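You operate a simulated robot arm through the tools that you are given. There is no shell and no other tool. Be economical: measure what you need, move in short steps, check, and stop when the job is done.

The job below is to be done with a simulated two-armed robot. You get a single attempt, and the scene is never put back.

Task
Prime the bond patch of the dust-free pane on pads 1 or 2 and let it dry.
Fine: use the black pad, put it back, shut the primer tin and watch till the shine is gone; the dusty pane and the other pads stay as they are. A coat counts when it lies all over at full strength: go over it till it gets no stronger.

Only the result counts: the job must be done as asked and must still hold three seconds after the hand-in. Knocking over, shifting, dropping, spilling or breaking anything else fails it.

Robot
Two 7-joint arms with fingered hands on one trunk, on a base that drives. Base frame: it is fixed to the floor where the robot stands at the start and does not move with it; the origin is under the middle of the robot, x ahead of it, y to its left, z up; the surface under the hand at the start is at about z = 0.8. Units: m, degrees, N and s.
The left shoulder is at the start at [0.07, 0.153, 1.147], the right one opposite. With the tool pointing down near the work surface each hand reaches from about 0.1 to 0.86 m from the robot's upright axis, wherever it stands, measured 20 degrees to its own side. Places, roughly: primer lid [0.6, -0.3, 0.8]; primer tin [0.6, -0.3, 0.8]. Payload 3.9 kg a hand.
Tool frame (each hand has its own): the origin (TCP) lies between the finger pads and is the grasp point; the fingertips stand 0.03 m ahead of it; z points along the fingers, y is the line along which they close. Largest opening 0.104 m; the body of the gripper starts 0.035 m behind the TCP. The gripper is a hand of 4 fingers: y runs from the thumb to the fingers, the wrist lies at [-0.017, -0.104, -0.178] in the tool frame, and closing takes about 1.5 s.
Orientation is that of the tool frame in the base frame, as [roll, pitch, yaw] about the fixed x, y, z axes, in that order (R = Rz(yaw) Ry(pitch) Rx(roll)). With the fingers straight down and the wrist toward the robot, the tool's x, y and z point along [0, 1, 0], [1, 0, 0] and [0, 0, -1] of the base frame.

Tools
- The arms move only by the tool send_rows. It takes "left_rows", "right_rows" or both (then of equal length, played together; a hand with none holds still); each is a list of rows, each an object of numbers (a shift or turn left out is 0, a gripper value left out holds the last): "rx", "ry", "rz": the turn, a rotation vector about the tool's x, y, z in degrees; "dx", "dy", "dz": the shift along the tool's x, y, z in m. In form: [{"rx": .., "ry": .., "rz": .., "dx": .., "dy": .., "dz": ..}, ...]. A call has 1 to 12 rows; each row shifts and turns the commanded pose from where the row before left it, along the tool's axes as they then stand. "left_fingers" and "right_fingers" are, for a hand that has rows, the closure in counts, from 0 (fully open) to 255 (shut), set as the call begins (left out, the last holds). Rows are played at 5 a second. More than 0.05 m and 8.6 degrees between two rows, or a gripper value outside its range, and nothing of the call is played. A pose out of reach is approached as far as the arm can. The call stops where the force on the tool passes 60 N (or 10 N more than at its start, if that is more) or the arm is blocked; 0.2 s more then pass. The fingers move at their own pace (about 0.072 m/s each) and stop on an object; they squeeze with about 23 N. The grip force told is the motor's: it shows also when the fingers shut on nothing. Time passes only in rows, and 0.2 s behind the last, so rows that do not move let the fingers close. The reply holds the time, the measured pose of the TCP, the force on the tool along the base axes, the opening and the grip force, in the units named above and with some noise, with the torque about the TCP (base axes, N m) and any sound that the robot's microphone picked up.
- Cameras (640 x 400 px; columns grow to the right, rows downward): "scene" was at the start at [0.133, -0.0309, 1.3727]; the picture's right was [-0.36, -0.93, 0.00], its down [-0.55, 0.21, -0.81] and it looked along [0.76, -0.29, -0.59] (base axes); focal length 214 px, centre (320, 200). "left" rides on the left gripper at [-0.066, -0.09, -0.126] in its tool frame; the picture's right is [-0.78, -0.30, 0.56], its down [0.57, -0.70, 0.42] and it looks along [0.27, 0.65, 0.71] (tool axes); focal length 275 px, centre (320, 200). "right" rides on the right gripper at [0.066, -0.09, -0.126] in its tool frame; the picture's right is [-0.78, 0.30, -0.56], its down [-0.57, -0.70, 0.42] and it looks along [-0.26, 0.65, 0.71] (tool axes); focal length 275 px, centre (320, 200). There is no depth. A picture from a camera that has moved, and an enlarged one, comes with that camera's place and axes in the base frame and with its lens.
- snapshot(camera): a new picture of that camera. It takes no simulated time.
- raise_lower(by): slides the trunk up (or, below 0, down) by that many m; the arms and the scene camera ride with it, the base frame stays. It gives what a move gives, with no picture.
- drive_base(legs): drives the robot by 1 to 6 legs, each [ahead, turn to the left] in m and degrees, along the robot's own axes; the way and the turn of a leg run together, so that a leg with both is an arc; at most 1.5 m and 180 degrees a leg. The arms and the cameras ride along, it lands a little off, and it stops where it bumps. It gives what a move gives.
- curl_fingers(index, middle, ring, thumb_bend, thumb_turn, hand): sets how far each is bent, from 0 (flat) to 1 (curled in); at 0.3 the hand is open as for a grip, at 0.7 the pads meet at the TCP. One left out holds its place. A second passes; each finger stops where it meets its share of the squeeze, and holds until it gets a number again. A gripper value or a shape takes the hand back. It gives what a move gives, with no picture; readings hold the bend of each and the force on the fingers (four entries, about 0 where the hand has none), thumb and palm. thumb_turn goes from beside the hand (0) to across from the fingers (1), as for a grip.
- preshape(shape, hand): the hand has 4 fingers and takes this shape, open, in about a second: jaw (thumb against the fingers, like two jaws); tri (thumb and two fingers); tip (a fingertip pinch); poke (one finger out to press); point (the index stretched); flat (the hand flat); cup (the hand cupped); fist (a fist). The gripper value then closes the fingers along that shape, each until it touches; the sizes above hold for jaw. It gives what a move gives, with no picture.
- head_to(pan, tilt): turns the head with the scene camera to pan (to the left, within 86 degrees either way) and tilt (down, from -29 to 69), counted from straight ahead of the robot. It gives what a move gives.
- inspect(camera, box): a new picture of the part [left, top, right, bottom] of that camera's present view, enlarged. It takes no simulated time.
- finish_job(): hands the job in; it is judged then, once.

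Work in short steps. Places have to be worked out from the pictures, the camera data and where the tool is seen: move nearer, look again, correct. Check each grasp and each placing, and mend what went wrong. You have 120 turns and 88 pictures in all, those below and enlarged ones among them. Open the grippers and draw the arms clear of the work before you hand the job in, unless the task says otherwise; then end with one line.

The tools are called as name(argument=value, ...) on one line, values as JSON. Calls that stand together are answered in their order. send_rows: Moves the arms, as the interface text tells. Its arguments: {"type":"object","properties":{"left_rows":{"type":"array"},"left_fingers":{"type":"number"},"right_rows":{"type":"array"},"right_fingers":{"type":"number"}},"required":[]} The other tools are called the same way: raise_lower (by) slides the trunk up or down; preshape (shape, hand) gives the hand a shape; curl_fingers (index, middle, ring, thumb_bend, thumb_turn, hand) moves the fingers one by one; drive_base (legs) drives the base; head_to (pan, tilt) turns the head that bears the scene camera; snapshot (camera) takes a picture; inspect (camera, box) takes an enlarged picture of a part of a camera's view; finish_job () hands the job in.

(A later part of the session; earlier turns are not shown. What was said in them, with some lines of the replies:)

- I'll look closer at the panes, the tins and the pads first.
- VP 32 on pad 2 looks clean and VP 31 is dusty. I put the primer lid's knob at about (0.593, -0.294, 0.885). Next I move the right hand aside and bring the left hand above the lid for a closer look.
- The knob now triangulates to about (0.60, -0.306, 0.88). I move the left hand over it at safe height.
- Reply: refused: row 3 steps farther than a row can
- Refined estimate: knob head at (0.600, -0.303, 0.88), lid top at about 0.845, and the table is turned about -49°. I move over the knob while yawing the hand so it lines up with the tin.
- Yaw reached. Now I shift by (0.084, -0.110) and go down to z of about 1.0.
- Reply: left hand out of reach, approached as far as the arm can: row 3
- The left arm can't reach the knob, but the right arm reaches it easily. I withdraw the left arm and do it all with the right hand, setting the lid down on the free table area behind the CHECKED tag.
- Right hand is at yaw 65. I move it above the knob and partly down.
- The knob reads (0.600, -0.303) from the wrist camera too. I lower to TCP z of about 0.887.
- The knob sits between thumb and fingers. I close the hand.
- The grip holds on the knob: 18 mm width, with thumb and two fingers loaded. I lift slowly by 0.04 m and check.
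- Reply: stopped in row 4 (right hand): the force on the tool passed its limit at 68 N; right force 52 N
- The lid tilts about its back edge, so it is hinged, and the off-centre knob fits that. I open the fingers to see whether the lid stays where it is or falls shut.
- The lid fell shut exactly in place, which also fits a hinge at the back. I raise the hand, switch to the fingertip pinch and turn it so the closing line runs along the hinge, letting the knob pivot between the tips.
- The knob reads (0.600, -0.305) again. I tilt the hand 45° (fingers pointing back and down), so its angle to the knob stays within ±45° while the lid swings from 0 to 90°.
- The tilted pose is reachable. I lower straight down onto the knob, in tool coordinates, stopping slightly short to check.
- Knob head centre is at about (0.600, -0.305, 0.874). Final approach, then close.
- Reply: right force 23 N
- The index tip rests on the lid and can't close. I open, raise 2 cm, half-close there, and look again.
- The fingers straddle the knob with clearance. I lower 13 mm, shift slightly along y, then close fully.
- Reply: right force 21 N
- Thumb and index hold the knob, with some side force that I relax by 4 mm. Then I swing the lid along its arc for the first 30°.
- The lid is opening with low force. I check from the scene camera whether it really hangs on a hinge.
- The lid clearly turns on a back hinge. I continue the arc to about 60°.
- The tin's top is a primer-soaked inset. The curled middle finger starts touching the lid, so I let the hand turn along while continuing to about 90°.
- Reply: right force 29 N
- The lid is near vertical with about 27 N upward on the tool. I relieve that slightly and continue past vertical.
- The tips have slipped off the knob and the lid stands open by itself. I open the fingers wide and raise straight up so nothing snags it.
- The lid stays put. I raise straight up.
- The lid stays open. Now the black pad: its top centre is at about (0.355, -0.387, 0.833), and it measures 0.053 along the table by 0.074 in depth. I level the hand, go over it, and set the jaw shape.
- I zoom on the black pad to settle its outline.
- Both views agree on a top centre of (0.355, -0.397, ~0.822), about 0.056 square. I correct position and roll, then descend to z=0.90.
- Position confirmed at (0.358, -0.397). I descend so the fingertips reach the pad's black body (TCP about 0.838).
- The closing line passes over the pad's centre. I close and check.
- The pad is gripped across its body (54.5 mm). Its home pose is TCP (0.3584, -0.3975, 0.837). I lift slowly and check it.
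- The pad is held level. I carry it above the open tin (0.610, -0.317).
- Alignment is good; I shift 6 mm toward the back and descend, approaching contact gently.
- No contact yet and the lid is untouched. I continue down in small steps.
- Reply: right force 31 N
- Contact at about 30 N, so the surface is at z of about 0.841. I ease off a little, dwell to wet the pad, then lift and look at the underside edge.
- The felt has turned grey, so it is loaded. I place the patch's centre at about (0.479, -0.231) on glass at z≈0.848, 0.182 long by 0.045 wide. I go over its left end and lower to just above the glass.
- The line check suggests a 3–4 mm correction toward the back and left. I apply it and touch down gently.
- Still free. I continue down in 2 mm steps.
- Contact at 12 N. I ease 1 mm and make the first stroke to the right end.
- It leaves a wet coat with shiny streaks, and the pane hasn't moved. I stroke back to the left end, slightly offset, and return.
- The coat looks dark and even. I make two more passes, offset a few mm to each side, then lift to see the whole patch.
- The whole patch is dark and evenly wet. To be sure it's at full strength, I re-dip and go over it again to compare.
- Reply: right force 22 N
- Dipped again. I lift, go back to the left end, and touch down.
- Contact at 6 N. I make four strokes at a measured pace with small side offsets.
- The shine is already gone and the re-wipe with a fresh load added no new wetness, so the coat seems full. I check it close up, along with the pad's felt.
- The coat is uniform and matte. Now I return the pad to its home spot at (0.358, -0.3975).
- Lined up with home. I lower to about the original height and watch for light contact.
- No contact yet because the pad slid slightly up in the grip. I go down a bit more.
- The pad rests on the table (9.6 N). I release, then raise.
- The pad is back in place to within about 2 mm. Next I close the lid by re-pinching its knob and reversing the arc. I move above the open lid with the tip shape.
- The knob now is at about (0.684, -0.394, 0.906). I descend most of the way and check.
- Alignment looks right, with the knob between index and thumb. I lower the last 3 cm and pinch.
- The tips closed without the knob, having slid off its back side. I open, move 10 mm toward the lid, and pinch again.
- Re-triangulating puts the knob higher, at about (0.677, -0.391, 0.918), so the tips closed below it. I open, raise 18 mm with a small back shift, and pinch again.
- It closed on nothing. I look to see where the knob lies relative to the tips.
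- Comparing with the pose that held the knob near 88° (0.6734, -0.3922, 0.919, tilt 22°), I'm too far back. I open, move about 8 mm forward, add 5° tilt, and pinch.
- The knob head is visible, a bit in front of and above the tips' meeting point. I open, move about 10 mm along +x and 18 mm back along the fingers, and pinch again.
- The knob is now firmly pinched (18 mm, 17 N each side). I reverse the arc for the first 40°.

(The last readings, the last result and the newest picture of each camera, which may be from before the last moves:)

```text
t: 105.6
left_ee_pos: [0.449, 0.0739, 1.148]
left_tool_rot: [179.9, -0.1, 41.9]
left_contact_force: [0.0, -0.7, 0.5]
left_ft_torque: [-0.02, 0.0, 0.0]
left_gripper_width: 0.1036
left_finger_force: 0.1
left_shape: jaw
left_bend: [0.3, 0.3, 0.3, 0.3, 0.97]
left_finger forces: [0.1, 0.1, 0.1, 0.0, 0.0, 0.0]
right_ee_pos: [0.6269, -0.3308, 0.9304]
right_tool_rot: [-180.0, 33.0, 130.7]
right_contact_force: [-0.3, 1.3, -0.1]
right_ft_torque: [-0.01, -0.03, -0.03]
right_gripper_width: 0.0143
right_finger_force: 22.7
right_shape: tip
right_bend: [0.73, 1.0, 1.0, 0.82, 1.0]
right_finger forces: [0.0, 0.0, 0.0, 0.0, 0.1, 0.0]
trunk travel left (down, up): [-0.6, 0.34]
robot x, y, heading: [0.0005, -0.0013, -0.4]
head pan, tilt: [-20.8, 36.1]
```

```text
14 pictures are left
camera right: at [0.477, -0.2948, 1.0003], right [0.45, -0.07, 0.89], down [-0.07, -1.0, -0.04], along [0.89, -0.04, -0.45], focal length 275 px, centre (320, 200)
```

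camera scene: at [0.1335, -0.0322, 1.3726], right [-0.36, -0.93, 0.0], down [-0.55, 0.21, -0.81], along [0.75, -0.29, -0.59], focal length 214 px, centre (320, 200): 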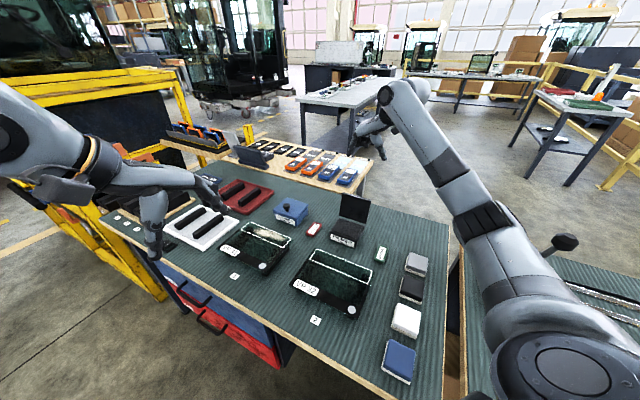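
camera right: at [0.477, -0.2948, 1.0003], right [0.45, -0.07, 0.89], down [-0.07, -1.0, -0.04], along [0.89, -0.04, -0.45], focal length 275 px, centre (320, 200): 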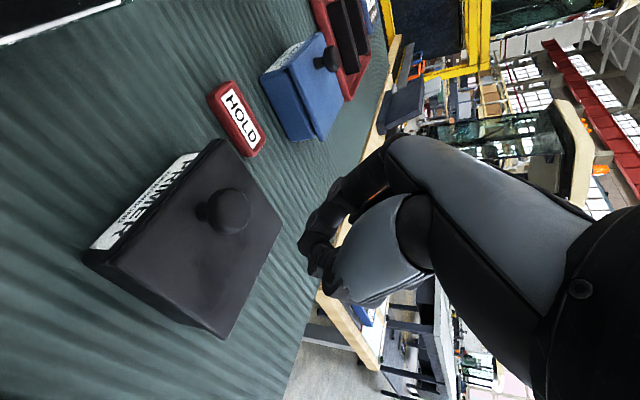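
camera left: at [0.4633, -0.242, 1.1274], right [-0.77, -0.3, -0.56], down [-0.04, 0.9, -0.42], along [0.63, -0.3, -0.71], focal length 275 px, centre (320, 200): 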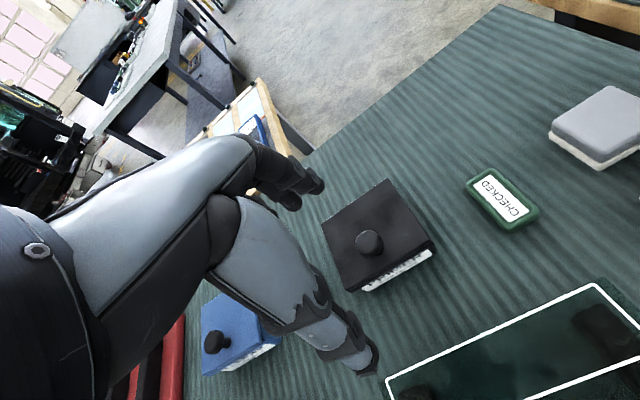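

The knob slipped out past vertical and the lid has closed by itself; the knob is back at (0.599, -0.304), so the tin hasn't shifted. I raise the hand clear, open it, and move away.

send_rows(right_rows=[{"dx": -0.0218, "dz": -0.0335}, {"dx": -0.0218, "dz": -0.0335}, {"dx": -0.0218, "dz": -0.0335}, {"dx": -0.0218, "dz": -0.0335}, {"dx": -0.0218, "dz": -0.0335}, {"ry": 8}, {"ry": 8}, {"ry": 8}, {"ry": 8}, {"dy": -0.045}, {"dy": -0.045}, {"dy": -0.045}], right_fingers=0)

snapshot(camera="scene")

inspect(camera="scene", box=[290, 180, 410, 290])

```text
t: 108.2
left_ee_pos: [0.4469, 0.0726, 1.1479]
left_tool_rot: [180.0, -0.1, 41.9]
left_contact_force: [-0.9, 0.7, 1.1]
left_ft_torque: [0.01, -0.03, -0.01]
left_gripper_width: 0.1038
left_finger_force: 0.0
left_shape: jaw
left_bend: [0.3, 0.3, 0.3, 0.3, 0.97]
left_finger forces: [0.0, 0.1, 0.0, 0.1, 0.1, 0.0]
right_ee_pos: [0.5257, -0.4194, 1.1316]
right_tool_rot: [179.9, 1.0, 130.6]
right_contact_force: [0.8, -0.7, 0.4]
right_ft_torque: [0.01, -0.01, 0.01]
right_gripper_width: 0.104
right_finger_force: 0.2
right_shape: tip
right_bend: [0.31, 0.98, 0.99, 0.3, 0.97]
right_finger forces: [0.0, 0.1, 0.0, 0.0, 0.0, 0.0]
trunk travel left (down, up): [-0.6, 0.34]
robot x, y, heading: [0.0012, -0.0024, -0.2]
head pan, tilt: [-20.8, 36.1]
```

```text
13 pictures are left
camera scene: at [0.1321, -0.0325, 1.3728], right [-0.36, -0.93, 0.0], down [-0.55, 0.21, -0.81], along [0.75, -0.29, -0.59], focal length 214 px, centre (320, 200)
```

scene: 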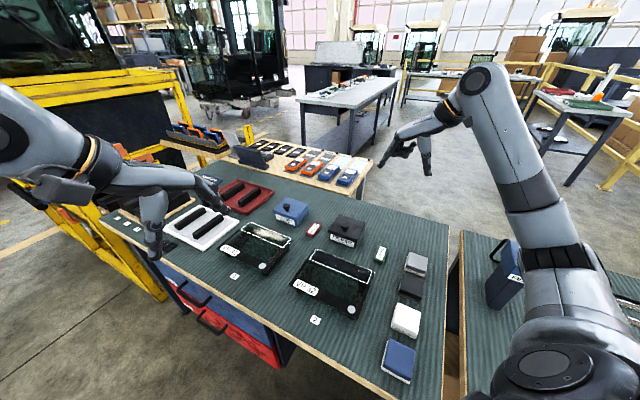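

```text
3.64 times, centred on (350, 235) of scene
camera zoom: at [0.1321, -0.0325, 1.3728], right [-0.36, -0.93, 0.0], down [-0.55, 0.21, -0.81], along [0.75, -0.29, -0.59], focal length 780 px, centre (211, 73)
```

zoom: 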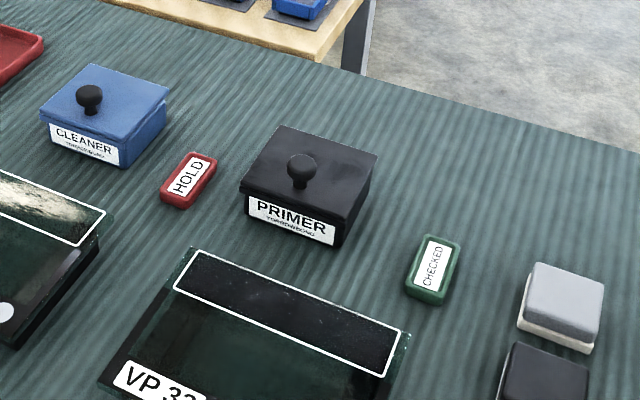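

The tin is shut and standing where it was. The patch is uniformly dark with no shine, the pad is home, and both hands are open and clear, so I hand in.

finish_job()

```text
The job is handed in.
```

VP 32 on pad 2 has a full, even coat of primer, now dry with no shine. The black pad is back in its place (within about 2 mm) and the primer tin is shut. Its lid slipped from the grip just past vertical and dropped closed the rest of the way, without shifting the tin.
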